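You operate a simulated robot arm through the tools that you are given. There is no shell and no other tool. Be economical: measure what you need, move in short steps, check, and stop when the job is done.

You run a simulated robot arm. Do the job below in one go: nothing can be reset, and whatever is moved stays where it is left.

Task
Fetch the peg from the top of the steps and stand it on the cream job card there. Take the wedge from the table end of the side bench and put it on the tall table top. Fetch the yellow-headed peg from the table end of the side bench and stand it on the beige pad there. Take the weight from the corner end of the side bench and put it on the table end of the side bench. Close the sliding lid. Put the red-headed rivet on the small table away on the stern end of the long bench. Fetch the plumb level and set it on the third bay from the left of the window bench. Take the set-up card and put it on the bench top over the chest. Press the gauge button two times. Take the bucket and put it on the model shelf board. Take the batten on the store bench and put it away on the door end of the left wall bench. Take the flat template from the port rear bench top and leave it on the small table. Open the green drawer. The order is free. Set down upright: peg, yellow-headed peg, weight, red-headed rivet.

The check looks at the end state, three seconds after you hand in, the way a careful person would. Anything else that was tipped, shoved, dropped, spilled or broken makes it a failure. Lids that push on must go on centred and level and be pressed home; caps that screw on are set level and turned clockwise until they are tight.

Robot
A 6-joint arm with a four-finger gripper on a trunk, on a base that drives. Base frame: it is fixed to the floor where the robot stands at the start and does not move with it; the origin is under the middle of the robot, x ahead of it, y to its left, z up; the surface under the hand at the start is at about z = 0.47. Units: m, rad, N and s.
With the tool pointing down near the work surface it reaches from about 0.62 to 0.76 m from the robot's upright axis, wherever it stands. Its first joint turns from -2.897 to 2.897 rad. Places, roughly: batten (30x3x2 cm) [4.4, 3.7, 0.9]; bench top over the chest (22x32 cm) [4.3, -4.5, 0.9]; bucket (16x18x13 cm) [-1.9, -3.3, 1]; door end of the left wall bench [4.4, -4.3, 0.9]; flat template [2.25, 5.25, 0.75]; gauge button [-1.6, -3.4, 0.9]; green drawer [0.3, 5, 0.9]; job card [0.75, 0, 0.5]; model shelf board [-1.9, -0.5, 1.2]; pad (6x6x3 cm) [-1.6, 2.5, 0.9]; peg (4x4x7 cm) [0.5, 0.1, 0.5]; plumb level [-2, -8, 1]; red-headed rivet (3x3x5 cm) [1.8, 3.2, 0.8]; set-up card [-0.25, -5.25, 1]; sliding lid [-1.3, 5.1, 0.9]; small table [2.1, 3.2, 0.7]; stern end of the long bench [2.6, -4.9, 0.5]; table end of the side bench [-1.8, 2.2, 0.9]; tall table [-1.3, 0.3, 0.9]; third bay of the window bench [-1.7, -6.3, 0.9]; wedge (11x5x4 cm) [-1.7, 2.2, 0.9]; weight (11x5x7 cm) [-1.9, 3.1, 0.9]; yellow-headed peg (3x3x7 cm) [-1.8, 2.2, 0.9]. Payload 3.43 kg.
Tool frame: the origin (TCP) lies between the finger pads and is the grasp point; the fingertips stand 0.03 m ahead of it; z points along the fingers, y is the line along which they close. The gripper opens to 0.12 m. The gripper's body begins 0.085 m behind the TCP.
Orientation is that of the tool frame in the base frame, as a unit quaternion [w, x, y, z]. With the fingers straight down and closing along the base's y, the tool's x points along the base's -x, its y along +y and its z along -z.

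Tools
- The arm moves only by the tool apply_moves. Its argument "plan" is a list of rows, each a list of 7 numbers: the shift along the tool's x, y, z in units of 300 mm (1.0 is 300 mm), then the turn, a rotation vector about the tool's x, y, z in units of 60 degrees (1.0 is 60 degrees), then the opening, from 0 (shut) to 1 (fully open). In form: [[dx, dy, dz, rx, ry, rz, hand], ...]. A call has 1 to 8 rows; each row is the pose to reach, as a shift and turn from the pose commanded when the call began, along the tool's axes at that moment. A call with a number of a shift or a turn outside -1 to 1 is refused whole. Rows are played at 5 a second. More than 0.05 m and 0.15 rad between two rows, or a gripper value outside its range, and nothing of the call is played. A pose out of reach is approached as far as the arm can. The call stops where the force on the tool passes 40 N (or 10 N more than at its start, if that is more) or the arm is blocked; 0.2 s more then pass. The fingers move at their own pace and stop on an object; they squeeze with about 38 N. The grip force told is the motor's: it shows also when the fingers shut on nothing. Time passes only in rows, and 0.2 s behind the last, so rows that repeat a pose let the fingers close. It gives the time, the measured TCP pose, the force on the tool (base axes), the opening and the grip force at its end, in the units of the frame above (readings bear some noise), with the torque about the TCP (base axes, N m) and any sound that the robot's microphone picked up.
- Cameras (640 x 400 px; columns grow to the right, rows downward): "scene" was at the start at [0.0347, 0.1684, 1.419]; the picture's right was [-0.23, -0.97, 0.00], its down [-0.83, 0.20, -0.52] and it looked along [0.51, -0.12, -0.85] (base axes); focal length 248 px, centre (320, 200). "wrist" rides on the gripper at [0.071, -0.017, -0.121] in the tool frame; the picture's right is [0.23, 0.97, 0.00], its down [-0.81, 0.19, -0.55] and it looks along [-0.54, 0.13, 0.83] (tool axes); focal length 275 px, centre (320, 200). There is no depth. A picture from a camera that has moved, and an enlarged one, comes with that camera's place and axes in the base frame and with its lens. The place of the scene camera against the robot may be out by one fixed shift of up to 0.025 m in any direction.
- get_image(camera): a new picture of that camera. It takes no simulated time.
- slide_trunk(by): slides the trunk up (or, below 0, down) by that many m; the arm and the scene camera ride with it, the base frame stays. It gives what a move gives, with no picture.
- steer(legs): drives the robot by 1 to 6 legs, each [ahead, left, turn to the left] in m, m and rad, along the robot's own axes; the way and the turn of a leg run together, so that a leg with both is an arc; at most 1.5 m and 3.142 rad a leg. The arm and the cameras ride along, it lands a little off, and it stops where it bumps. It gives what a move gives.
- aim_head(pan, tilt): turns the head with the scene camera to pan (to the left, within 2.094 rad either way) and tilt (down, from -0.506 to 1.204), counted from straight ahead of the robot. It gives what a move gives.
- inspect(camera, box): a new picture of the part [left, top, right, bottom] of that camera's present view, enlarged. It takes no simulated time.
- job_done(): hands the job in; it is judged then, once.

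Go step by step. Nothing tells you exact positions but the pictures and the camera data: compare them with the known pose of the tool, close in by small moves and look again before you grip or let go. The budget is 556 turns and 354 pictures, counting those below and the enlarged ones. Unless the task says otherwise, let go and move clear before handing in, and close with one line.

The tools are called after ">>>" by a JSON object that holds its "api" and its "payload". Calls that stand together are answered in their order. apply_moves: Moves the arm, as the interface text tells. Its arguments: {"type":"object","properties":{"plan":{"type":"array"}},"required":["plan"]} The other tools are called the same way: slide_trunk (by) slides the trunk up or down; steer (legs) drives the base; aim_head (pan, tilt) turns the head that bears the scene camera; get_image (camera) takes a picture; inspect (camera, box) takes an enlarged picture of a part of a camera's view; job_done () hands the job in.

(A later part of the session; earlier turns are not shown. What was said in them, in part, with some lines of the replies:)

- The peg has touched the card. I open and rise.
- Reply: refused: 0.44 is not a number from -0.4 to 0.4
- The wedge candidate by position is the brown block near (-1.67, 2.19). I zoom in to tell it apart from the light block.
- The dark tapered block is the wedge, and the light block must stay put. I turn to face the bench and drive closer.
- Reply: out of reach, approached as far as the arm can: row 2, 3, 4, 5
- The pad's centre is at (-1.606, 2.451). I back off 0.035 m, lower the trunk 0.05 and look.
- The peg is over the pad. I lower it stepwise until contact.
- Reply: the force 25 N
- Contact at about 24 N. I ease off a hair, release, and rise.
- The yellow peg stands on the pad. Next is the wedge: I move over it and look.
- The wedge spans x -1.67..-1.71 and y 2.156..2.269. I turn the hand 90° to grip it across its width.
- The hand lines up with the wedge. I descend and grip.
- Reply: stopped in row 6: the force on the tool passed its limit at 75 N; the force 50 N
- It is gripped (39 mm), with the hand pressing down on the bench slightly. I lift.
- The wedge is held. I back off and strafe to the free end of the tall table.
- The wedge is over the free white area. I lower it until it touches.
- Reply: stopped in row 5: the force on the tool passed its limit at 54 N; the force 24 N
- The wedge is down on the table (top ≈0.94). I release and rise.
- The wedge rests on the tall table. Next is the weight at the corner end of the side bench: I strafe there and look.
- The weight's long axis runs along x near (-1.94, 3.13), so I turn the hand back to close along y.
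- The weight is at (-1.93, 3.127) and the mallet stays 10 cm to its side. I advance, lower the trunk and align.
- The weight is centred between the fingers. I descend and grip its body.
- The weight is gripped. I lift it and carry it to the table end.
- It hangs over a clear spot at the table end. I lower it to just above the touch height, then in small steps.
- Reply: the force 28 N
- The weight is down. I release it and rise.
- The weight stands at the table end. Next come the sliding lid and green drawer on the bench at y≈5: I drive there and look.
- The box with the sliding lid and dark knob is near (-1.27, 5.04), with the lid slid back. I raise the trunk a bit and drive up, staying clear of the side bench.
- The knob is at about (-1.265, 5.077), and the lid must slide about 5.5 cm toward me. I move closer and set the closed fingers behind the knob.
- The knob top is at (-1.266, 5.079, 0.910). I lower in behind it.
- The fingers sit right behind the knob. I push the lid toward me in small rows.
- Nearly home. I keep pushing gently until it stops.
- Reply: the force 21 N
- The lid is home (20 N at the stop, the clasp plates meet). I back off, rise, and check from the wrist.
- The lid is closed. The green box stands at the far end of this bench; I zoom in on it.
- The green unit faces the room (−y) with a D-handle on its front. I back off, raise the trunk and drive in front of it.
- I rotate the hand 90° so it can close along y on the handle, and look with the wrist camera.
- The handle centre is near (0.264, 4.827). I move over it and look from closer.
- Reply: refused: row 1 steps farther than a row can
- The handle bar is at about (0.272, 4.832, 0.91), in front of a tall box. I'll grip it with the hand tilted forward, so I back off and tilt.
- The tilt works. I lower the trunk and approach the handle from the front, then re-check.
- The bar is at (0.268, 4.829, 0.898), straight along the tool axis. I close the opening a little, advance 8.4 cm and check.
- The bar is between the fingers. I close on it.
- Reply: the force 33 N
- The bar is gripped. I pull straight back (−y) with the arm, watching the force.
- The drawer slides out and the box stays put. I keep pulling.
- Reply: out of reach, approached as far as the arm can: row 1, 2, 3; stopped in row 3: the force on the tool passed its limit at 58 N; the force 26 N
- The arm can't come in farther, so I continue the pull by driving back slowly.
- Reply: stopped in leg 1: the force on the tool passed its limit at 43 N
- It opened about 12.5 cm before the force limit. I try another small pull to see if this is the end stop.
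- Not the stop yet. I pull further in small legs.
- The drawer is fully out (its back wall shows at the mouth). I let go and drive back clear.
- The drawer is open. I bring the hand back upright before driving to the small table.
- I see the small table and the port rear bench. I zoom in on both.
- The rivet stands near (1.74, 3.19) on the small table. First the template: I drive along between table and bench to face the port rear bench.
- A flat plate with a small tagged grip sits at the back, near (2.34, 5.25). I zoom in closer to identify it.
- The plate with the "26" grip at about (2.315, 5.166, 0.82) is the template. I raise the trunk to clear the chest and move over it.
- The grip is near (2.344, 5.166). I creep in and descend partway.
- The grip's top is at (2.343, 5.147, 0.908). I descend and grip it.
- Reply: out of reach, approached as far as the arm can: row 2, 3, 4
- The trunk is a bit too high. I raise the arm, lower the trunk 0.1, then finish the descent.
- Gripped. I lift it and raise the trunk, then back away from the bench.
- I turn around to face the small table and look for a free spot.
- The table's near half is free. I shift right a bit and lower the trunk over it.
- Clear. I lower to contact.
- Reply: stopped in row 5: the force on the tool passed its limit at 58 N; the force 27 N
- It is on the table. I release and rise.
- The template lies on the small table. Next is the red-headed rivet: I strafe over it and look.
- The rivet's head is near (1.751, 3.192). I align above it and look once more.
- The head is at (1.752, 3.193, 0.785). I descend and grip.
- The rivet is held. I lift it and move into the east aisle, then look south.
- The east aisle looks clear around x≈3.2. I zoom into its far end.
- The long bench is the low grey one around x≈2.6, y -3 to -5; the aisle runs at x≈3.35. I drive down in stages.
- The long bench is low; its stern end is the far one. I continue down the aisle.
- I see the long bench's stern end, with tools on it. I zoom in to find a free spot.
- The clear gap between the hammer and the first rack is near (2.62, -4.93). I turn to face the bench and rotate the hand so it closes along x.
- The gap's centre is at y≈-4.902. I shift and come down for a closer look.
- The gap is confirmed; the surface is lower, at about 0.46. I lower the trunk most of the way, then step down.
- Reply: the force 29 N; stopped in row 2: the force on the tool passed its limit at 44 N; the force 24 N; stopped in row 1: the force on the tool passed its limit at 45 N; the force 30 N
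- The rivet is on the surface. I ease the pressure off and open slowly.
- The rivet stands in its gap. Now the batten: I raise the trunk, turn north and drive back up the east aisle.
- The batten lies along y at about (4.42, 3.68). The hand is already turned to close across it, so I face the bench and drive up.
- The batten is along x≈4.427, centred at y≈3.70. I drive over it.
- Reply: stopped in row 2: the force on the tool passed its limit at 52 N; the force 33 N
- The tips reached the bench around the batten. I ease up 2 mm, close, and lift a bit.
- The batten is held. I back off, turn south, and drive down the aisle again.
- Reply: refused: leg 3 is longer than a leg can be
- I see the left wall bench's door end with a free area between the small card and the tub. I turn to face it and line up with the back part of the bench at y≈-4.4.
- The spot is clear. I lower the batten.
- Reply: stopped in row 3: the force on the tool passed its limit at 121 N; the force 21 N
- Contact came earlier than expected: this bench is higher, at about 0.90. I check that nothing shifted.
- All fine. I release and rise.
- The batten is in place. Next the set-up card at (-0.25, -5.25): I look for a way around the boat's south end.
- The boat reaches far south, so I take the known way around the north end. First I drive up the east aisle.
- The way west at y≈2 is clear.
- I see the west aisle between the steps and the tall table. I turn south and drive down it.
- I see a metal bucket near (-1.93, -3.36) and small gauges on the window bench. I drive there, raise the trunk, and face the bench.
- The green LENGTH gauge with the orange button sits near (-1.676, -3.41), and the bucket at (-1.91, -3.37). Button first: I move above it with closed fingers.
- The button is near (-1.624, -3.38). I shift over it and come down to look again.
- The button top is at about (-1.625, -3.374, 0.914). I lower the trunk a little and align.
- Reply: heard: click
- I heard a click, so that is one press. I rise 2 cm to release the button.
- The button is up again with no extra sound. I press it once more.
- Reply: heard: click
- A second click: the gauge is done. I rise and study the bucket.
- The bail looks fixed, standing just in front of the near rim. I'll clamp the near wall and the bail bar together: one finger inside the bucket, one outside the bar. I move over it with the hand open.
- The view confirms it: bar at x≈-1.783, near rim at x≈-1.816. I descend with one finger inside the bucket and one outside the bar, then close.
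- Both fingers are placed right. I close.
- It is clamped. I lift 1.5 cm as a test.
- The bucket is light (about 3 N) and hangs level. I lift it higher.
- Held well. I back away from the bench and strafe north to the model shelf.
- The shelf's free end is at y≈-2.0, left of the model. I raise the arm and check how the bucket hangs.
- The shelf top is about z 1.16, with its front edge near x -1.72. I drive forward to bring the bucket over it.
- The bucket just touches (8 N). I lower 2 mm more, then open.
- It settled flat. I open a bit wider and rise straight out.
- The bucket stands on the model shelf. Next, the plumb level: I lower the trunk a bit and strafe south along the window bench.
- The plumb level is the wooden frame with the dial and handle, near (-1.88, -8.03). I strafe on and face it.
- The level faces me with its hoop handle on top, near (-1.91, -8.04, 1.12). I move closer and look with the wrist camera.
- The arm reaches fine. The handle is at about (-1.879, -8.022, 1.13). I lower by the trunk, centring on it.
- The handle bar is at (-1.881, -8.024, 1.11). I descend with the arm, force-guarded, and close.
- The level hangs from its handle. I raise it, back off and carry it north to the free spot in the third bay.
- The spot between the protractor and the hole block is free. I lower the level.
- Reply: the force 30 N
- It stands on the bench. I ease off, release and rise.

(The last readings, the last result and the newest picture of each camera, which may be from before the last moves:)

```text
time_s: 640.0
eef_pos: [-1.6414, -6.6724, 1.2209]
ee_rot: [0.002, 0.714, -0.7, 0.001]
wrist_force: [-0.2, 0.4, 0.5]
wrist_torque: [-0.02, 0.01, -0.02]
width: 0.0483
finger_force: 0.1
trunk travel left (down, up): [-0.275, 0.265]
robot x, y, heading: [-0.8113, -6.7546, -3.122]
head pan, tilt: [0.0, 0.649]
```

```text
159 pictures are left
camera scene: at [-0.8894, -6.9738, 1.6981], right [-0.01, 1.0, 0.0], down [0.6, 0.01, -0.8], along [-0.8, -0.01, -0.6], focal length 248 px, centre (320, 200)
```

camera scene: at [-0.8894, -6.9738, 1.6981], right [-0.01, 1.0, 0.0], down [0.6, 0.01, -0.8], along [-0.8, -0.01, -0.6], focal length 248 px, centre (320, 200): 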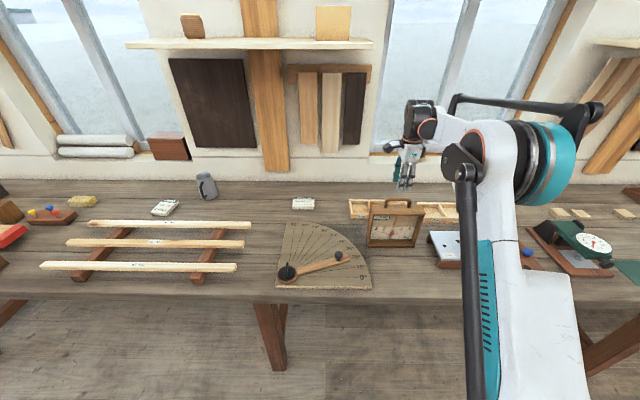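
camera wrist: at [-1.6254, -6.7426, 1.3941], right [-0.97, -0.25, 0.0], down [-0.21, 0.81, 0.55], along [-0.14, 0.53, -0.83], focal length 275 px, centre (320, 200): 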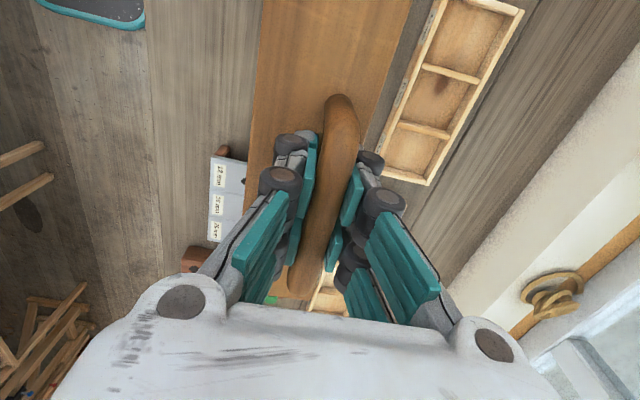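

The level is set down. Now I look for the set-up card beside the boat.

>>> {"api": "aim_head", "payload": {"pan": -2.05, "tilt": 0.4}}

>>> {"api": "get_image", "payload": {"camera": "scene"}}

```text
time_s: 642.0
eef_pos: [-1.6407, -6.6713, 1.2198]
ee_rot: [0.001, 0.713, -0.701, 0.001]
wrist_force: [0.0, -0.2, 0.0]
wrist_torque: [-0.01, -0.01, -0.02]
width: 0.0481
finger_force: 0.0
trunk travel left (down, up): [-0.275, 0.265]
robot x, y, heading: [-0.8138, -6.7521, -3.13]
head pan, tilt: [-2.051, 0.4]
```

```text
158 pictures are left
camera scene: at [-0.7615, -6.8897, 1.7207], right [0.89, -0.45, 0.0], down [-0.17, -0.35, -0.92], along [0.41, 0.82, -0.39], focal length 248 px, centre (320, 200)
```

scene: 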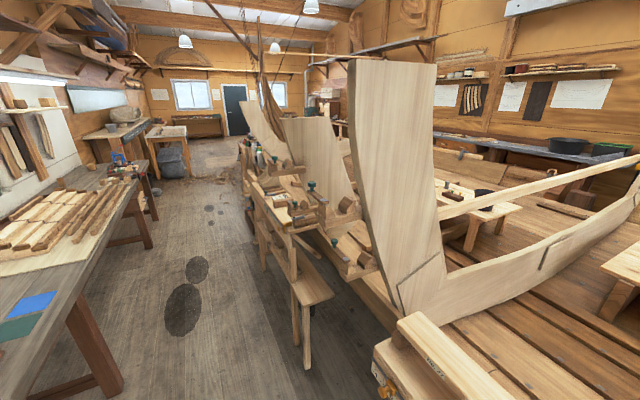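

>>> {"api": "inspect", "payload": {"camera": "scene", "box": [230, 140, 400, 290]}}

```text
2.67 times, centred on (315, 215) of scene
camera zoom: at [-0.7615, -6.8897, 1.7207], right [0.89, -0.45, 0.0], down [-0.17, -0.35, -0.92], along [0.41, 0.82, -0.39], focal length 661 px, centre (333, 160)
```

zoom: 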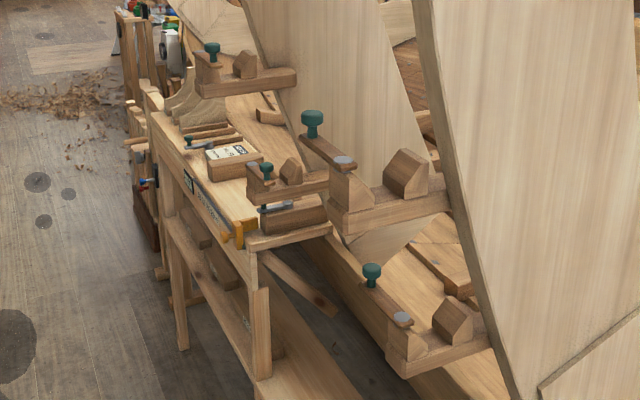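

The set-up card lies on a narrow workbench beside the boat, near (-0.24, -5.2). I retract and raise the arm, then turn north and look at it from nearer.

>>> {"api": "apply_moves", "payload": {"plan": [[0, -0.14, -0.05, 0, 0, 0, 0.4], [0, -0.28, -0.1, 0, 0, 0, 0.4], [0, -0.42, -0.15, 0, 0, 0, 0.4], [0, -0.5, -0.2, 0, 0, 0, 0.4]]}}

>>> {"api": "slide_trunk", "payload": {"by": 0.12}}

>>> {"api": "steer", "payload": {"legs": [[0, 0, -1.57], [1.3, 0, 0]]}}

>>> {"api": "aim_head", "payload": {"pan": -1.0, "tilt": 0.8}}

>>> {"api": "get_image", "payload": {"camera": "scene"}}

```text
time_s: 643.0
eef_pos: [-1.4951, -6.669, 1.2837]
ee_rot: [0.002, 0.714, -0.7, 0.0]
wrist_force: [0.9, -1.4, 0.2]
wrist_torque: [0.01, 0.05, -0.03]
width: 0.048
finger_force: 0.1
trunk travel left (down, up): [-0.275, 0.265]
robot x, y, heading: [-0.8136, -6.755, -3.135]
head pan, tilt: [-2.051, 0.4]
```

```text
time_s: 644.5
eef_pos: [-1.495, -6.6696, 1.4017]
ee_rot: [0.001, 0.714, -0.7, 0.001]
wrist_force: [0.2, -0.4, -0.3]
wrist_torque: [-0.01, 0.03, 0.0]
width: 0.0483
finger_force: 0.0
trunk travel left (down, up): [-0.395, 0.145]
robot x, y, heading: [-0.8119, -6.7567, -3.125]
head pan, tilt: [-2.051, 0.4]
```

```text
time_s: 654.8
eef_pos: [-0.7583, -4.7924, 1.4017]
ee_rot: [-0.001, -0.019, 1.0, 0.001]
wrist_force: [-0.2, 0.2, 0.7]
wrist_torque: [0.02, -0.01, -0.01]
width: 0.0481
finger_force: 0.0
trunk travel left (down, up): [-0.395, 0.145]
robot x, y, heading: [-0.8305, -5.4755, 1.606]
head pan, tilt: [-2.051, 0.4]
```

```text
time_s: 656.1
eef_pos: [-0.7584, -4.7937, 1.4023]
ee_rot: [-0.001, -0.02, 1.0, 0.001]
wrist_force: [-0.2, -0.7, 0.9]
wrist_torque: [-0.02, -0.03, 0.01]
width: 0.0479
finger_force: 0.0
trunk travel left (down, up): [-0.395, 0.145]
robot x, y, heading: [-0.8302, -5.48, 1.605]
head pan, tilt: [-1.0, 0.799]
```

```text
156 pictures are left
camera scene: at [-0.978, -5.4735, 1.8056], right [0.57, -0.82, 0.0], down [-0.59, -0.41, -0.7], along [0.57, 0.4, -0.72], focal length 248 px, centre (320, 200)
```

scene: 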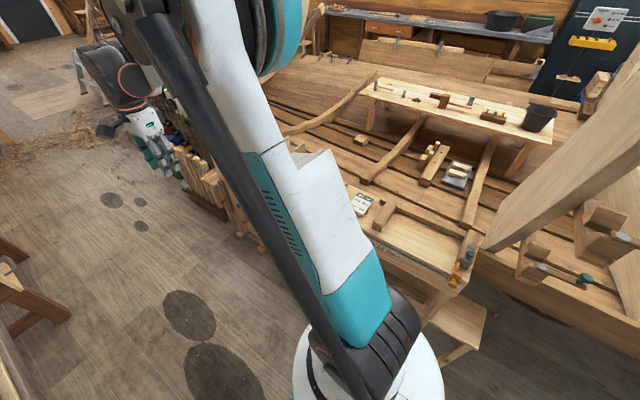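

I strafe a bit west and turn east toward the workbench with the hand high.

>>> {"api": "steer", "payload": {"legs": [[0, 0.1, 0], [0, 0, -1.6]]}}

>>> {"api": "aim_head", "payload": {"pan": 0, "tilt": 0.9}}

>>> {"api": "get_image", "payload": {"camera": "scene"}}

>>> {"api": "get_image", "payload": {"camera": "wrist"}}

```text
time_s: 661.2
eef_pos: [-0.2567, -5.594, 1.4013]
ee_rot: [0.0, 0.714, 0.7, 0.001]
wrist_force: [0.3, 0.2, 0.6]
wrist_torque: [-0.01, -0.04, -0.02]
width: 0.0476
finger_force: 0.2
trunk travel left (down, up): [-0.395, 0.145]
robot x, y, heading: [-0.9353, -5.4831, -0.024]
head pan, tilt: [-1.0, 0.799]
```

```text
time_s: 662.5
eef_pos: [-0.2572, -5.5955, 1.403]
ee_rot: [0.0, 0.715, 0.7, 0.001]
wrist_force: [0.2, 0.4, 0.6]
wrist_torque: [-0.01, 0.01, -0.01]
width: 0.0479
finger_force: 0.0
trunk travel left (down, up): [-0.395, 0.145]
robot x, y, heading: [-0.9319, -5.4817, -0.026]
head pan, tilt: [0.0, 0.901]
```

```text
155 pictures are left
camera scene: at [-0.8846, -5.298, 1.7976], right [-0.03, -1.0, 0.0], down [-0.78, 0.02, -0.62], along [0.62, -0.02, -0.78], focal length 248 px, centre (320, 200)
```

scene: 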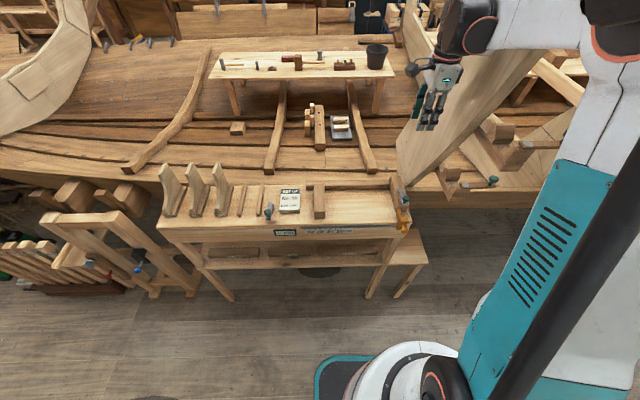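

```text
154 pictures are left
camera wrist: at [-0.2718, -5.5223, 1.5222], right [0.98, 0.21, 0.0], down [0.17, -0.82, 0.55], along [0.12, -0.54, -0.83], focal length 275 px, centre (320, 200)
```

wrist: 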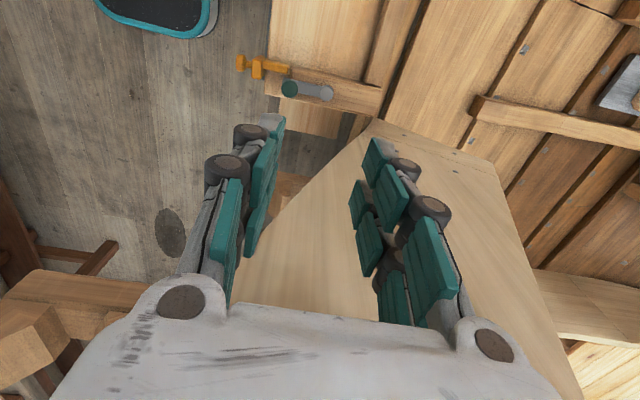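

The card is seen on the workbench. I strafe left to come over it and zoom in.

>>> {"api": "steer", "payload": {"legs": [[0, 0.36, 0.026]]}}

>>> {"api": "get_image", "payload": {"camera": "wrist"}}

>>> {"api": "inspect", "payload": {"camera": "scene", "box": [300, 130, 460, 260]}}

```text
time_s: 664.8
eef_pos: [-0.2487, -5.2165, 1.4012]
ee_rot: [-0.001, 0.707, 0.707, 0.001]
wrist_force: [0.4, 0.8, -0.8]
wrist_torque: [-0.05, 0.0, 0.01]
width: 0.0481
finger_force: 0.1
trunk travel left (down, up): [-0.395, 0.145]
robot x, y, heading: [-0.9268, -5.1201, -0.005]
head pan, tilt: [0.0, 0.901]
```

```text
153 pictures are left
camera wrist: at [-0.2654, -5.1449, 1.5222], right [0.97, 0.23, 0.0], down [0.19, -0.81, 0.55], along [0.13, -0.54, -0.83], focal length 275 px, centre (320, 200)
```

wrist: 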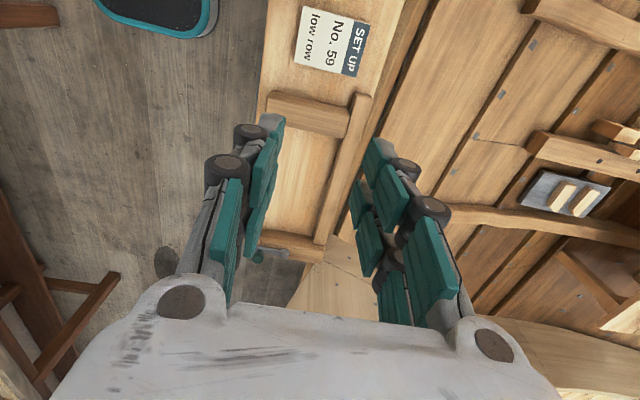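

```text
3.08 times, centred on (380, 195) of scene
camera zoom: at [-0.8829, -4.9326, 1.7975], right [-0.01, -1.0, 0.0], down [-0.78, 0.0, -0.62], along [0.62, 0.0, -0.78], focal length 762 px, centre (135, 215)
```

zoom: 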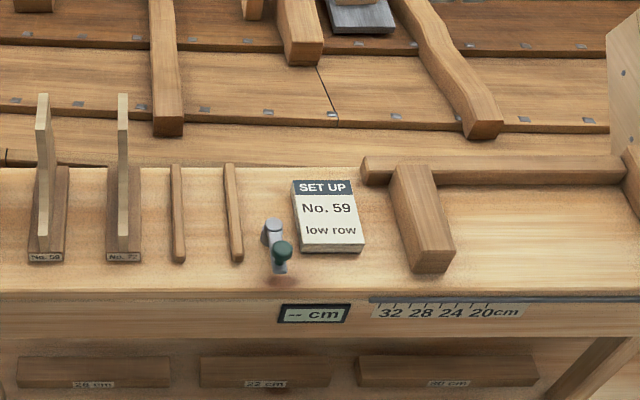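

The card is about 8.6 × 10.7 cm with its top at (-0.238, -5.177, 1.00). I turn the hand back to close along y, to grip it across the short side at its far part, clear of the small clamp.

>>> {"api": "apply_moves", "payload": {"plan": [[0, 0, 0, 0, 0, -0.136, 0.6], [0, 0, 0, 0, 0, -0.272, 0.7], [0, 0, 0, 0, 0, -0.408, 0.8], [0, 0, 0, 0, 0, -0.544, 0.85], [0, 0, 0, 0, 0, -0.68, 0.85], [0, 0, 0, 0, 0, -0.816, 0.85], [0, 0, 0, 0, 0, -0.952, 0.85]]}}

>>> {"api": "apply_moves", "payload": {"plan": [[0, 0.05, 0.1, 0, 0, -0.137, 0.85], [-0.05, 0.1, 0.2, 0, 0, -0.274, 0.85], [-0.1, 0.13, 0.3, 0, 0, -0.411, 0.85], [-0.11, 0.14, 0.4, 0, 0, -0.548, 0.85]]}}

>>> {"api": "get_image", "payload": {"camera": "wrist"}}

```text
time_s: 666.4
eef_pos: [-0.2482, -5.2179, 1.4012]
ee_rot: [0.001, 0.282, 0.959, 0.002]
wrist_force: [0.3, 0.7, 0.1]
wrist_torque: [-0.05, 0.02, 0.0]
width: 0.102
finger_force: 0.0
trunk travel left (down, up): [-0.395, 0.145]
robot x, y, heading: [-0.9259, -5.1171, -0.006]
head pan, tilt: [0.0, 0.901]
```

```text
time_s: 667.4
eef_pos: [-0.1973, -5.1985, 1.2827]
ee_rot: [0.001, -0.001, 1.0, 0.001]
wrist_force: [-0.6, 0.0, 0.4]
wrist_torque: [-0.01, 0.03, -0.01]
width: 0.1021
finger_force: 0.0
trunk travel left (down, up): [-0.395, 0.145]
robot x, y, heading: [-0.9257, -5.1147, -0.001]
head pan, tilt: [0.0, 0.901]
```

```text
151 pictures are left
camera wrist: at [-0.2695, -5.2152, 1.4028], right [-0.23, 0.97, 0.0], down [0.81, 0.19, 0.56], along [0.54, 0.13, -0.83], focal length 275 px, centre (320, 200)
```

wrist: 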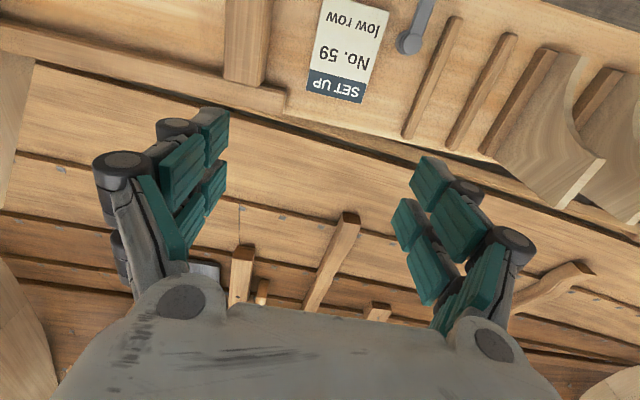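

Card: x -0.30…-0.184, y centre -5.172. I descend to just above it and check the finger clearances.

>>> {"api": "apply_moves", "payload": {"plan": [[0.077, 0.088, 0.1, 0, 0, 0, 0.83], [0.077, 0.088, 0.25, 0, 0, 0, 0.83], [0.077, 0.088, 0.4, 0, 0, 0, 0.83], [0.077, 0.088, 0.55, 0, 0, 0, 0.83], [0.077, 0.088, 0.67, 0, 0, 0, 0.83]]}}

>>> {"api": "get_image", "payload": {"camera": "wrist"}}

>>> {"api": "inspect", "payload": {"camera": "scene", "box": [320, 140, 440, 250]}}

```text
time_s: 668.6
eef_pos: [-0.2162, -5.1713, 1.0808]
ee_rot: [0.001, 0.0, 1.0, 0.001]
wrist_force: [1.2, 0.2, 0.0]
wrist_torque: [0.03, 0.01, -0.01]
width: 0.0994
finger_force: 0.1
trunk travel left (down, up): [-0.395, 0.145]
robot x, y, heading: [-0.9277, -5.1162, -0.004]
head pan, tilt: [0.0, 0.901]
```

```text
150 pictures are left
camera wrist: at [-0.2878, -5.186, 1.2005], right [-0.23, 0.97, 0.0], down [0.81, 0.19, 0.55], along [0.54, 0.13, -0.83], focal length 275 px, centre (320, 200)
```

wrist: 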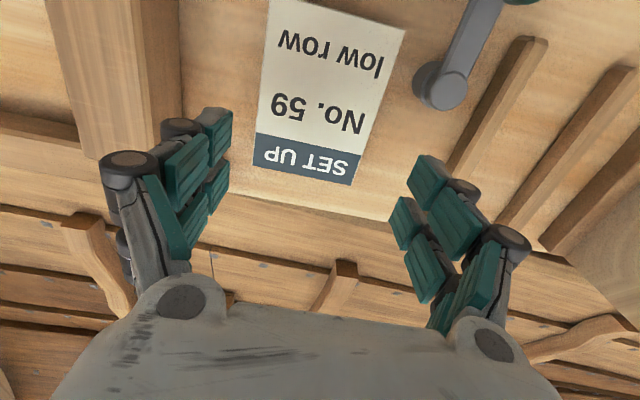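

```text
3.64 times, centred on (380, 195) of scene
camera zoom: at [-0.8822, -4.9339, 1.7976], right [-0.01, -1.0, 0.0], down [-0.78, 0.0, -0.62], along [0.62, 0.0, -0.78], focal length 901 px, centre (102, 218)
```

zoom: 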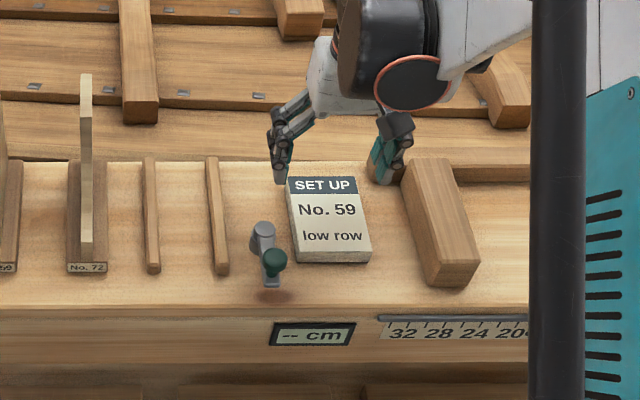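

Clearances look workable. I narrow the opening slightly and descend.

>>> {"api": "apply_moves", "payload": {"plan": [[0.01, 0.0, 0.07, 0, 0, 0, 0.8], [0.01, 0.0, 0.14, 0, 0, 0, 0.8], [0.01, 0.0, 0.18, 0, 0, 0, 0.8], [0.01, 0.0, 0.2, 0, 0, 0, 0.8]]}}

>>> {"api": "inspect", "payload": {"camera": "scene", "box": [320, 140, 440, 250]}}

>>> {"api": "get_image", "payload": {"camera": "wrist"}}

```text
time_s: 669.6
eef_pos: [-0.2211, -5.1726, 1.0216]
ee_rot: [0.0, 0.001, 1.0, 0.001]
wrist_force: [-0.3, 1.0, -0.5]
wrist_torque: [0.0, -0.04, -0.02]
width: 0.0959
finger_force: 0.1
trunk travel left (down, up): [-0.395, 0.145]
robot x, y, heading: [-0.9275, -5.1155, -0.005]
head pan, tilt: [0.0, 0.901]
```

```text
3.64 times, centred on (380, 195) of scene
camera zoom: at [-0.8827, -4.934, 1.7976], right [-0.01, -1.0, 0.0], down [-0.78, 0.0, -0.62], along [0.62, 0.0, -0.78], focal length 901 px, centre (102, 218)
```

zoom: 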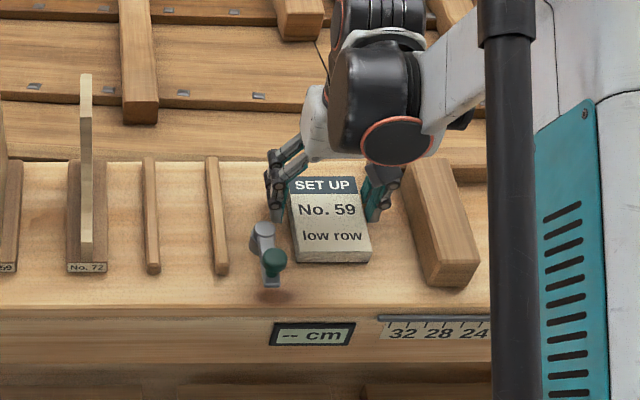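

```text
147 pictures are left
camera wrist: at [-0.293, -5.189, 1.1414], right [-0.23, 0.97, 0.0], down [0.81, 0.19, 0.56], along [0.54, 0.13, -0.83], focal length 275 px, centre (320, 200)
```

wrist: 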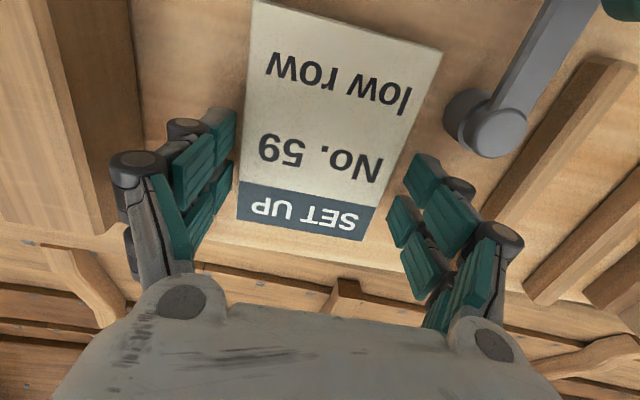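

>>> {"api": "apply_moves", "payload": {"plan": [[0, -0.01, 0.01, 0, 0, 0, 0.8], [0, -0.01, 0.01, 0, 0, 0, 0.6], [0, -0.01, 0.01, 0, 0, 0, 0.5], [0, -0.01, 0.01, 0, 0, 0, 0.5], [0, -0.01, 0.01, 0, 0, 0, 0.5]]}}

>>> {"api": "get_image", "payload": {"camera": "wrist"}}

```text
time_s: 670.8
eef_pos: [-0.2205, -5.1769, 1.0184]
ee_rot: [0.001, 0.001, 1.0, 0.002]
wrist_force: [0.0, 0.4, 0.3]
wrist_torque: [0.0, -0.03, 0.01]
width: 0.0794
finger_force: 38.4
trunk travel left (down, up): [-0.395, 0.145]
robot x, y, heading: [-0.9279, -5.1154, -0.006]
head pan, tilt: [0.0, 0.901]
```

```text
146 pictures are left
camera wrist: at [-0.2931, -5.1918, 1.1391], right [-0.23, 0.97, 0.0], down [0.81, 0.19, 0.56], along [0.54, 0.13, -0.83], focal length 275 px, centre (320, 200)
```

wrist: 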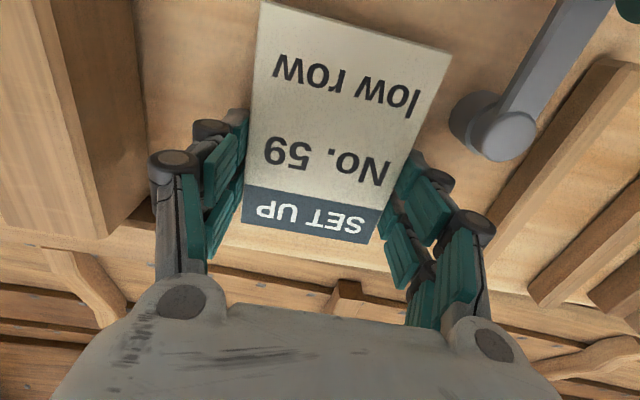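

Gripped at 79 mm. I lift straight up and check.

>>> {"api": "apply_moves", "payload": {"plan": [[0, 0, -0.06, 0, 0, 0, 0.5], [0, 0, -0.16, 0, 0, 0, 0.5], [0, 0, -0.3, 0, 0, 0, 0.5], [0, 0, -0.45, 0, 0, 0, 0.5], [0, 0, -0.6, 0, 0, 0, 0.5], [0, 0, -0.75, 0, 0, 0, 0.5]]}}

>>> {"api": "get_image", "payload": {"camera": "wrist"}}

```text
time_s: 672.2
eef_pos: [-0.2247, -5.1758, 1.2446]
ee_rot: [0.001, 0.0, 1.0, 0.001]
wrist_force: [0.1, 0.4, -0.3]
wrist_torque: [0.02, -0.05, -0.03]
width: 0.0796
finger_force: 38.4
trunk travel left (down, up): [-0.395, 0.145]
robot x, y, heading: [-0.9263, -5.1177, -0.003]
head pan, tilt: [0.0, 0.901]
```

```text
145 pictures are left
camera wrist: at [-0.2965, -5.1922, 1.3644], right [-0.23, 0.97, 0.0], down [0.81, 0.19, 0.56], along [0.54, 0.13, -0.83], focal length 275 px, centre (320, 200)
```

wrist: 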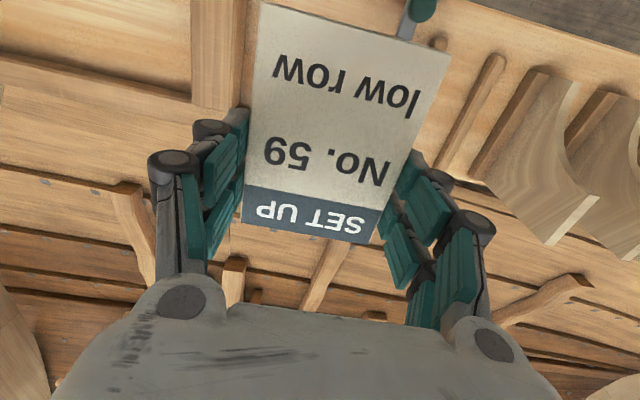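

The card is held. I raise the trunk, turn north, and take the same route back around the boat's north end.

>>> {"api": "slide_trunk", "payload": {"by": 0.14}}

>>> {"api": "steer", "payload": {"legs": [[0, 0, 1.575], [1.5, 0, 0], [1.0, 0, 0], [0, -0.45, 0]]}}

>>> {"api": "aim_head", "payload": {"pan": 0.0, "tilt": 0.45}}

>>> {"api": "get_image", "payload": {"camera": "scene"}}

```text
time_s: 673.9
eef_pos: [-0.2227, -5.1761, 1.3836]
ee_rot: [0.0, 0.0, 1.0, 0.0]
wrist_force: [0.1, 0.5, -2.0]
wrist_torque: [0.0, -0.02, 0.03]
width: 0.0795
finger_force: 38.2
trunk travel left (down, up): [-0.535, 0.005]
robot x, y, heading: [-0.9286, -5.118, -0.009]
head pan, tilt: [0.0, 0.901]
```

```text
time_s: 692.3
eef_pos: [-0.4454, -1.8916, 1.3822]
ee_rot: [0.001, 0.71, -0.704, -0.002]
wrist_force: [-0.1, -0.1, -1.0]
wrist_torque: [0.04, 0.04, -0.01]
width: 0.0791
finger_force: 38.0
trunk travel left (down, up): [-0.535, 0.005]
robot x, y, heading: [-0.4965, -2.5939, 1.581]
head pan, tilt: [0.0, 0.901]
```

```text
time_s: 693.2
eef_pos: [-0.4467, -1.8902, 1.3834]
ee_rot: [0.001, 0.711, -0.703, -0.002]
wrist_force: [0.8, 0.5, -1.9]
wrist_torque: [0.0, 0.0, -0.02]
width: 0.0798
finger_force: 37.5
trunk travel left (down, up): [-0.535, 0.005]
robot x, y, heading: [-0.4956, -2.5953, 1.579]
head pan, tilt: [0.0, 0.45]
```

```text
144 pictures are left
camera scene: at [-0.7087, -2.5411, 1.9759], right [1.0, 0.01, 0.0], down [0.0, -0.44, -0.9], along [-0.01, 0.9, -0.44], focal length 248 px, centre (320, 200)
```

scene: 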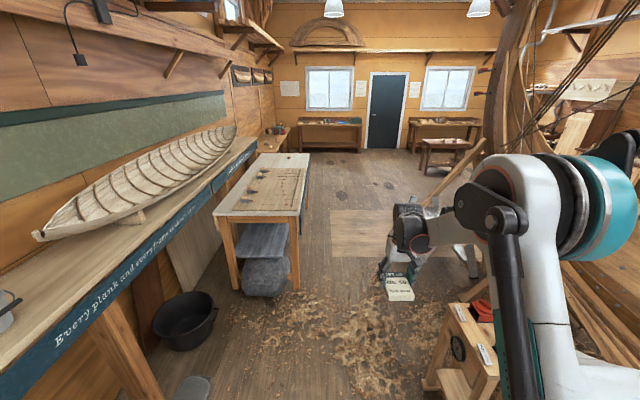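

>>> {"api": "steer", "payload": {"legs": [[1.5, 0, 0], [1.5, 0, 0], [1.5, 0, 0], [0.25, 0, 0], [0, 0, -1.58]]}}

>>> {"api": "get_image", "payload": {"camera": "scene"}}

```text
time_s: 719.6
eef_pos: [0.0754, 2.0464, 1.3838]
ee_rot: [0.001, -0.019, 1.0, 0.001]
wrist_force: [1.6, -0.4, -0.7]
wrist_torque: [0.03, -0.02, -0.01]
width: 0.0795
finger_force: 37.8
trunk travel left (down, up): [-0.535, 0.005]
robot x, y, heading: [-0.6302, 2.0749, 0.036]
head pan, tilt: [0.0, 0.45]
```

```text
143 pictures are left
camera scene: at [-0.5773, 2.2632, 1.976], right [0.03, -1.0, 0.0], down [-0.44, -0.01, -0.9], along [0.9, 0.03, -0.44], focal length 248 px, centre (320, 200)
```

scene: 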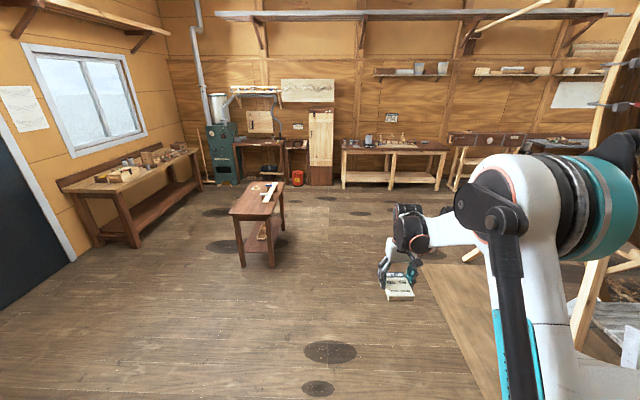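

>>> {"api": "steer", "payload": {"legs": [[0, 0.05, -0.04], [1.5, 0, 0], [1.5, 0, 0], [1.0, 0, 0], [0, 0, -1.57], [1.2, 0, 0]]}}

>>> {"api": "get_image", "payload": {"camera": "scene"}}

```text
time_s: 748.9
eef_pos: [3.189, 0.0941, 1.3829]
ee_rot: [0.001, 0.724, 0.69, 0.0]
wrist_force: [0.8, -0.1, -0.9]
wrist_torque: [0.03, -0.03, 0.01]
width: 0.0795
finger_force: 37.7
trunk travel left (down, up): [-0.535, 0.005]
robot x, y, heading: [3.2819, 0.7967, -1.629]
head pan, tilt: [0.0, 0.45]
```

```text
142 pictures are left
camera scene: at [3.4644, 0.6961, 1.9759], right [-1.0, 0.05, 0.0], down [0.02, 0.44, -0.9], along [-0.05, -0.9, -0.44], focal length 248 px, centre (320, 200)
```

scene: 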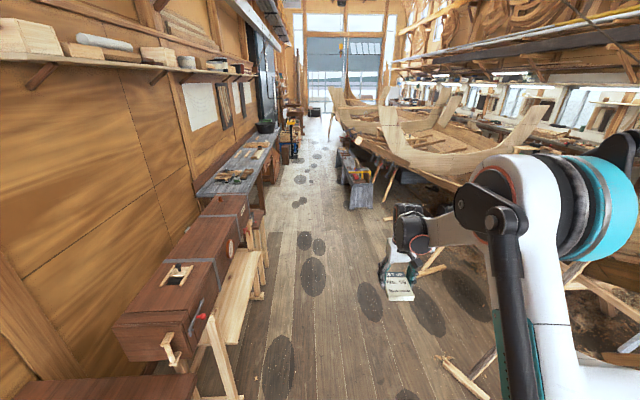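

>>> {"api": "steer", "payload": {"legs": [[0, 0.12, 0.05], [1.5, 0, 0], [1.5, 0, 0], [1.5, 0, 0], [0.5, 0, 0]]}}

>>> {"api": "steer", "payload": {"legs": [[0, 0, 1.57]]}}

>>> {"api": "aim_head", "payload": {"pan": 0.0, "tilt": 0.85}}

>>> {"api": "get_image", "payload": {"camera": "scene"}}

```text
time_s: 773.6
eef_pos: [3.4295, -4.896, 1.3839]
ee_rot: [0.002, 0.694, 0.72, 0.0]
wrist_force: [0.3, -0.3, -0.9]
wrist_torque: [0.0, 0.0, 0.01]
width: 0.0794
finger_force: 37.9
trunk travel left (down, up): [-0.535, 0.005]
robot x, y, heading: [3.4605, -4.1904, -1.537]
head pan, tilt: [0.0, 0.45]
```

```text
time_s: 777.9
eef_pos: [4.1677, -4.2103, 1.3836]
ee_rot: [0.001, -0.026, 1.0, 0.001]
wrist_force: [-0.1, -0.6, -0.9]
wrist_torque: [0.01, -0.02, 0.01]
width: 0.0797
finger_force: 37.5
trunk travel left (down, up): [-0.535, 0.005]
robot x, y, heading: [3.4624, -4.1908, 0.049]
head pan, tilt: [0.0, 0.45]
```

```text
time_s: 778.8
eef_pos: [4.1682, -4.2104, 1.3846]
ee_rot: [0.0, -0.027, 1.0, 0.0]
wrist_force: [-0.7, -0.1, -1.7]
wrist_torque: [-0.03, -0.04, -0.01]
width: 0.0793
finger_force: 37.8
trunk travel left (down, up): [-0.535, 0.005]
robot x, y, heading: [3.4623, -4.1864, 0.047]
head pan, tilt: [0.0, 0.85]
```

```text
141 pictures are left
camera scene: at [3.498, -4.0028, 1.9416], right [0.05, -1.0, 0.0], down [-0.75, -0.04, -0.66], along [0.66, 0.03, -0.75], focal length 248 px, centre (320, 200)
```

scene: 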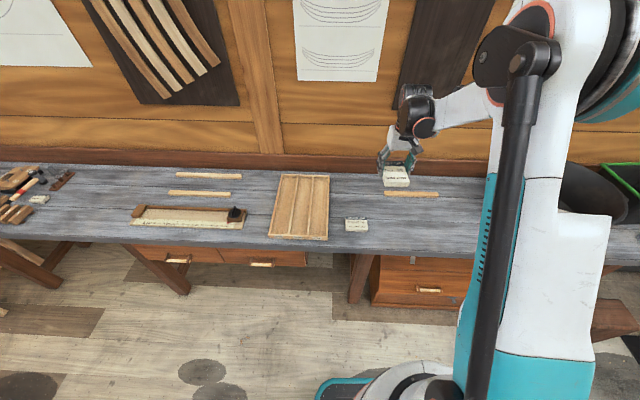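

I'm at the left wall bench; the chest is under y≈-4.5. I line up and lower toward the bench top in front of the batten.

>>> {"api": "steer", "payload": {"legs": [[0, -0.257, -0.047], [0.125, 0, 0]]}}

>>> {"api": "slide_trunk", "payload": {"by": -0.3}}

>>> {"api": "get_image", "payload": {"camera": "scene"}}

>>> {"api": "get_image", "payload": {"camera": "wrist"}}

```text
time_s: 781.5
eef_pos: [4.2988, -4.4957, 1.3825]
ee_rot: [0.001, -0.002, 1.0, 0.001]
wrist_force: [1.2, 0.4, -2.0]
wrist_torque: [0.03, 0.06, -0.03]
width: 0.0795
finger_force: 38.3
trunk travel left (down, up): [-0.535, 0.005]
robot x, y, heading: [3.5927, -4.4395, -0.006]
head pan, tilt: [0.0, 0.85]
```

```text
time_s: 784.5
eef_pos: [4.296, -4.4971, 1.0831]
ee_rot: [0.001, -0.001, 1.0, 0.002]
wrist_force: [-0.3, 0.5, -1.0]
wrist_torque: [-0.06, -0.01, 0.0]
width: 0.0793
finger_force: 37.4
trunk travel left (down, up): [-0.235, 0.305]
robot x, y, heading: [3.5893, -4.4424, -0.001]
head pan, tilt: [0.0, 0.85]
```

```text
140 pictures are left
camera scene: at [3.6385, -4.2563, 1.6416], right [0.0, -1.0, 0.0], down [-0.75, 0.0, -0.66], along [0.66, 0.0, -0.75], focal length 248 px, centre (320, 200)
```

scene: 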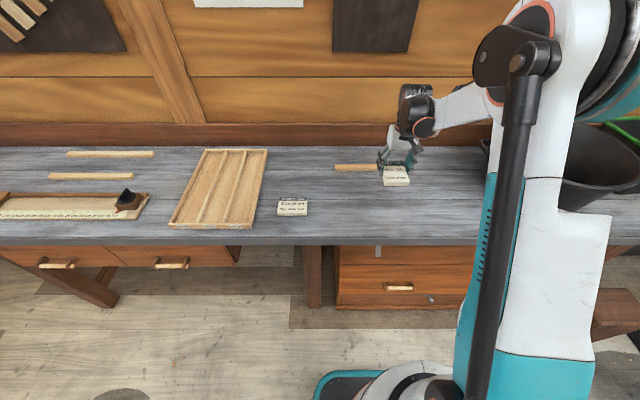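

```text
139 pictures are left
camera wrist: at [4.2242, -4.5124, 1.2035], right [-0.23, 0.97, 0.0], down [0.81, 0.19, 0.56], along [0.54, 0.13, -0.83], focal length 275 px, centre (320, 200)
```

wrist: 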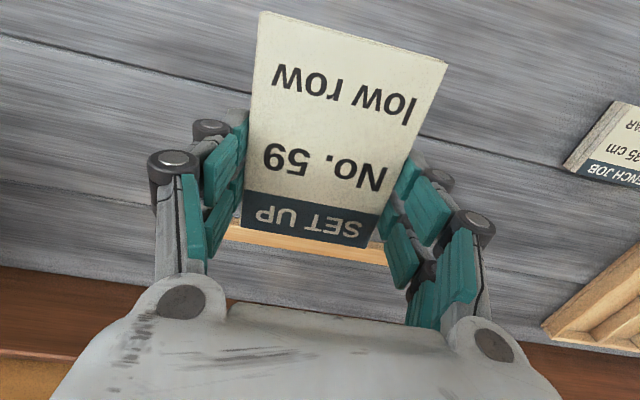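

The chest's centre looks nearer y≈-4.57. I shift right a little, then lower the card.

>>> {"api": "steer", "payload": {"legs": [[0.012, -0.06, 0]]}}

>>> {"api": "apply_moves", "payload": {"plan": [[0, 0, 0.12, 0, 0, 0, 0.5], [0, 0, 0.24, 0, 0, 0, 0.5], [0, 0, 0.36, 0, 0, 0, 0.5], [0, 0, 0.42, 0, 0, 0, 0.5], [0, 0, 0.44, 0, 0, 0, 0.5]]}}

>>> {"api": "inspect", "payload": {"camera": "scene", "box": [320, 120, 480, 240]}}

```text
time_s: 785.4
eef_pos: [4.3096, -4.5596, 1.0843]
ee_rot: [0.001, -0.001, 1.0, 0.002]
wrist_force: [1.0, -0.7, -1.3]
wrist_torque: [0.02, 0.0, 0.0]
width: 0.0796
finger_force: 38.4
trunk travel left (down, up): [-0.235, 0.305]
robot x, y, heading: [3.6038, -4.5002, 0.001]
head pan, tilt: [0.0, 0.85]
```

```text
time_s: 786.6
eef_pos: [4.3076, -4.5578, 0.9521]
ee_rot: [0.001, -0.001, 1.0, 0.001]
wrist_force: [-0.5, 0.3, -2.7]
wrist_torque: [-0.01, -0.04, 0.03]
width: 0.0796
finger_force: 38.2
trunk travel left (down, up): [-0.235, 0.305]
robot x, y, heading: [3.6041, -4.5033, 0.0]
head pan, tilt: [0.0, 0.85]
```

```text
3.33 times, centred on (400, 180) of scene
camera zoom: at [3.6507, -4.3177, 1.6415], right [0.0, -1.0, 0.0], down [-0.75, 0.0, -0.66], along [0.66, 0.0, -0.75], focal length 826 px, centre (53, 267)
```

zoom: 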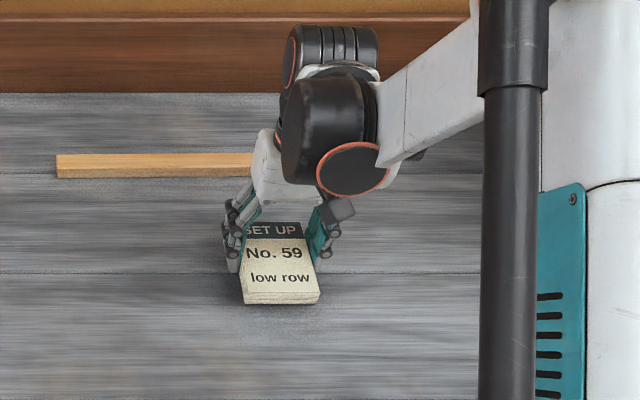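

>>> {"api": "apply_moves", "payload": {"plan": [[0, 0, 0.015, 0, 0, 0, 0.5], [0, 0, 0.03, 0, 0, 0, 0.5], [0, 0, 0.045, 0, 0, 0, 0.5], [0, 0, 0.06, 0, 0, 0, 0.5], [0, 0, 0.07, 0, 0, 0, 0.5], [0, 0, 0.08, 0, 0, 0, 0.5]]}}

```text
time_s: 788.0
eef_pos: [4.3071, -4.5575, 0.9288]
ee_rot: [0.002, -0.001, 1.0, 0.001]
wrist_force: [6.7, -0.8, 20.7]
wrist_torque: [-0.08, 0.6, 0.04]
width: 0.0799
finger_force: 38.2
trunk travel left (down, up): [-0.235, 0.305]
robot x, y, heading: [3.6016, -4.5019, -0.008]
head pan, tilt: [0.0, 0.85]
```

The card is down (20 N). I release and rise.

>>> {"api": "apply_moves", "payload": {"plan": [[0, 0, -0.006, 0, 0, 0, 0.5], [0, 0, -0.006, 0, 0, 0, 0.75], [0, 0, -0.006, 0, 0, 0, 0.85], [0, 0, -0.1, 0, 0, 0, 0.85], [0, 0, -0.25, 0, 0, 0, 0.85], [0, 0, -0.4, 0, 0, 0, 0.85]]}}

>>> {"api": "steer", "payload": {"legs": [[-0.25, 0, 0]]}}

>>> {"api": "get_image", "payload": {"camera": "scene"}}

```text
time_s: 789.4
eef_pos: [4.3063, -4.5619, 1.0479]
ee_rot: [0.002, 0.0, 1.0, 0.001]
wrist_force: [0.1, 0.0, -0.8]
wrist_torque: [-0.02, 0.03, 0.0]
width: 0.1022
finger_force: 0.1
trunk travel left (down, up): [-0.235, 0.305]
robot x, y, heading: [3.6042, -4.4999, -0.007]
head pan, tilt: [0.0, 0.85]
```

```text
time_s: 791.2
eef_pos: [4.0589, -4.5599, 1.0477]
ee_rot: [0.002, -0.002, 1.0, 0.001]
wrist_force: [-0.6, -0.2, -0.5]
wrist_torque: [0.03, -0.06, 0.0]
width: 0.1021
finger_force: 0.0
trunk travel left (down, up): [-0.235, 0.305]
robot x, y, heading: [3.3552, -4.5008, 0.004]
head pan, tilt: [0.0, 0.85]
```

```text
137 pictures are left
camera scene: at [3.4, -4.3173, 1.6416], right [0.0, -1.0, 0.0], down [-0.75, 0.0, -0.66], along [0.66, 0.0, -0.75], focal length 248 px, centre (320, 200)
```

scene: 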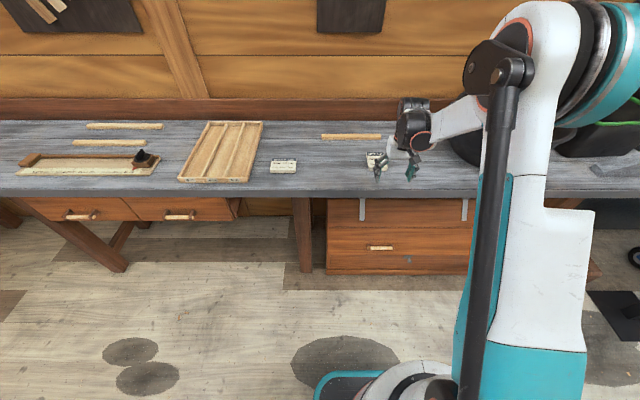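

>>> {"api": "inspect", "payload": {"camera": "scene", "box": [300, 110, 640, 290]}}

```text
1.88 times, centred on (470, 200) of scene
camera zoom: at [3.4, -4.3173, 1.6416], right [0.0, -1.0, 0.0], down [-0.75, 0.0, -0.66], along [0.66, 0.0, -0.75], focal length 466 px, centre (38, 200)
```

zoom: 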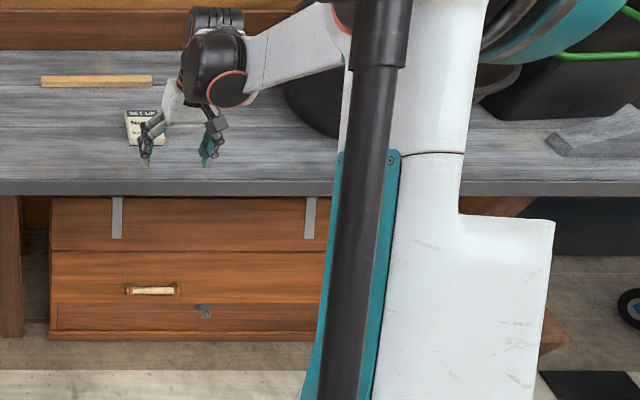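

The card's middle is at y≈-4.558; to be safely inside the stated zone around y -4.5, I'll regrip it and shift it 5 cm left.

>>> {"api": "steer", "payload": {"legs": [[0.25, 0, 0]]}}

>>> {"api": "get_image", "payload": {"camera": "wrist"}}

```text
time_s: 793.1
eef_pos: [4.3092, -4.5599, 1.0474]
ee_rot: [0.001, -0.003, 1.0, 0.002]
wrist_force: [0.3, -0.5, -0.1]
wrist_torque: [0.01, -0.02, 0.03]
width: 0.1019
finger_force: 0.0
trunk travel left (down, up): [-0.235, 0.305]
robot x, y, heading: [3.6025, -4.5018, -0.0]
head pan, tilt: [0.0, 0.85]
```

```text
135 pictures are left
camera wrist: at [4.2375, -4.5762, 1.1669], right [-0.23, 0.97, 0.0], down [0.81, 0.19, 0.55], along [0.54, 0.13, -0.83], focal length 275 px, centre (320, 200)
```

wrist: 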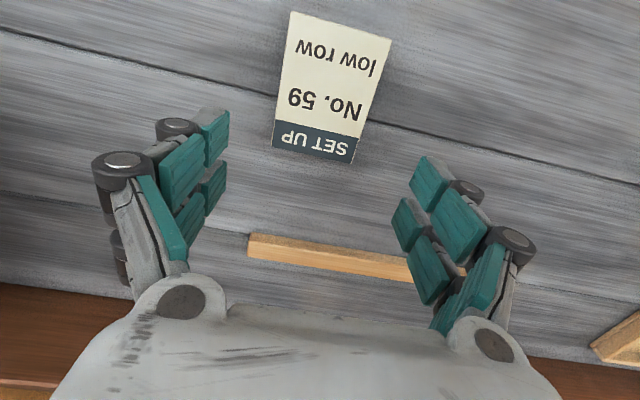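

>>> {"api": "apply_moves", "payload": {"plan": [[0, 0, 0.13, 0, 0, 0, 0.8], [0, 0, 0.26, 0, 0, 0, 0.8], [0, 0, 0.36, 0, 0, 0, 0.8], [0, 0, 0.39, 0, 0, 0, 0.8], [0, 0, 0.39, 0, 0, 0, 0.55], [0, 0, 0.39, 0, 0, 0, 0.5], [0, 0, 0.39, 0, 0, 0, 0.5], [0, 0, 0.3, 0, 0, 0, 0.5]]}}

>>> {"api": "steer", "payload": {"legs": [[0, 0.05, 0]]}}

>>> {"api": "get_image", "payload": {"camera": "wrist"}}

```text
time_s: 794.9
eef_pos: [4.3121, -4.5583, 0.9574]
ee_rot: [0.001, -0.002, 1.0, 0.002]
wrist_force: [0.0, 0.7, -1.5]
wrist_torque: [-0.04, -0.02, -0.01]
width: 0.0797
finger_force: 37.3
trunk travel left (down, up): [-0.235, 0.305]
robot x, y, heading: [3.6051, -4.5014, 0.001]
head pan, tilt: [0.0, 0.85]
```

```text
time_s: 795.8
eef_pos: [4.311, -4.5071, 0.9566]
ee_rot: [0.002, -0.003, 1.0, 0.001]
wrist_force: [0.6, 0.2, -0.4]
wrist_torque: [-0.03, 0.0, 0.01]
width: 0.0792
finger_force: 38.0
trunk travel left (down, up): [-0.235, 0.305]
robot x, y, heading: [3.6066, -4.4541, 0.002]
head pan, tilt: [0.0, 0.85]
```

```text
134 pictures are left
camera wrist: at [4.239, -4.5247, 1.0778], right [-0.24, 0.97, 0.0], down [0.81, 0.2, 0.56], along [0.54, 0.13, -0.83], focal length 275 px, centre (320, 200)
```

wrist: 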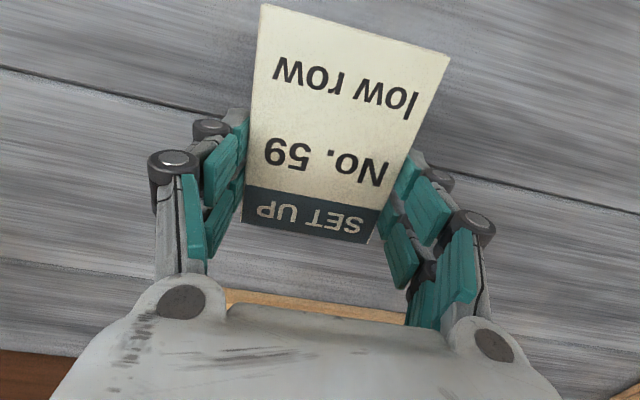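

>>> {"api": "apply_moves", "payload": {"plan": [[0, 0, 0.04, 0, 0, 0, 0.5], [0, 0, 0.065, 0, 0, 0, 0.5], [0, 0, 0.08, 0, 0, 0, 0.5], [0, 0, 0.09, 0, 0, 0, 0.5], [0, 0, 0.1, 0, 0, 0, 0.5]]}}

>>> {"api": "apply_moves", "payload": {"plan": [[0, 0, -0.005, 0, 0, 0, 0.5], [0, 0, -0.005, 0, 0, 0, 0.75], [0, 0, -0.005, 0, 0, 0, 0.85], [0, 0, -0.1, 0, 0, 0, 0.85], [0, 0, -0.25, 0, 0, 0, 0.85], [0, 0, -0.4, 0, 0, 0, 0.85]]}}

>>> {"api": "get_image", "payload": {"camera": "wrist"}}

```text
time_s: 797.0
eef_pos: [4.3103, -4.5094, 0.9283]
ee_rot: [0.003, -0.002, 1.0, 0.001]
wrist_force: [5.7, 0.1, 27.4]
wrist_torque: [-0.04, -0.17, -0.03]
width: 0.08
finger_force: 38.1
trunk travel left (down, up): [-0.235, 0.305]
robot x, y, heading: [3.6026, -4.4526, 0.002]
head pan, tilt: [0.0, 0.85]
```

```text
time_s: 798.4
eef_pos: [4.3091, -4.5095, 1.0493]
ee_rot: [0.001, -0.002, 1.0, 0.0]
wrist_force: [-0.9, 0.5, -0.4]
wrist_torque: [-0.03, -0.01, 0.0]
width: 0.1022
finger_force: 0.1
trunk travel left (down, up): [-0.235, 0.305]
robot x, y, heading: [3.6042, -4.4488, -0.001]
head pan, tilt: [0.0, 0.85]
```

```text
133 pictures are left
camera wrist: at [4.2376, -4.5258, 1.1684], right [-0.24, 0.97, 0.0], down [0.81, 0.2, 0.56], along [0.54, 0.13, -0.83], focal length 275 px, centre (320, 200)
```

wrist: 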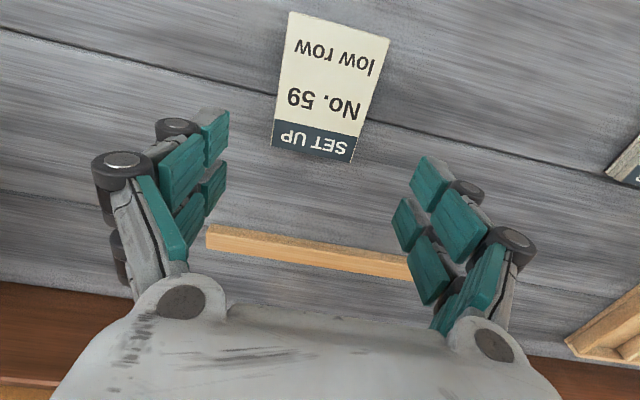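

All thirteen jobs are in place. I back clear before handing in.

>>> {"api": "steer", "payload": {"legs": [[-0.25, 0, 0]]}}

>>> {"api": "get_image", "payload": {"camera": "scene"}}

```text
time_s: 800.2
eef_pos: [4.0576, -4.5076, 1.0484]
ee_rot: [0.002, -0.004, 1.0, 0.001]
wrist_force: [-0.6, -0.5, 0.0]
wrist_torque: [0.0, 0.0, -0.03]
width: 0.1019
finger_force: 0.1
trunk travel left (down, up): [-0.235, 0.305]
robot x, y, heading: [3.3506, -4.4544, 0.005]
head pan, tilt: [0.0, 0.85]
```

```text
132 pictures are left
camera scene: at [3.397, -4.2687, 1.6416], right [0.0, -1.0, 0.0], down [-0.75, 0.0, -0.66], along [0.66, 0.0, -0.75], focal length 248 px, centre (320, 200)
```

scene: 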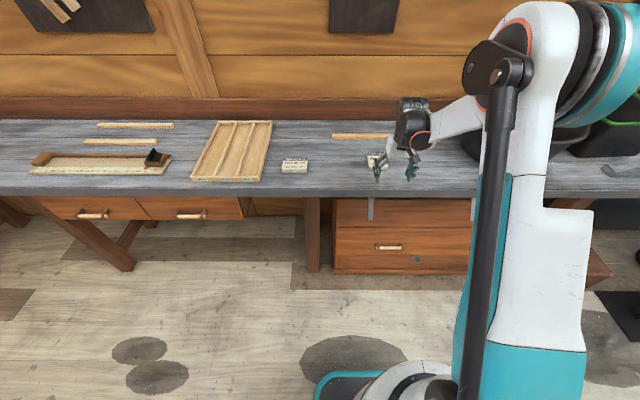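

The card and batten rest on the bench, the hand is empty and clear, and every item on the list has been done. I hand in.

>>> {"api": "job_done", "payload": {}}

```text
The job is handed in.
```

I did all thirteen jobs, handed in, and left the hand empty and clear. I checked each item by camera after setting it down, but I did not go back for a final round of all of them.
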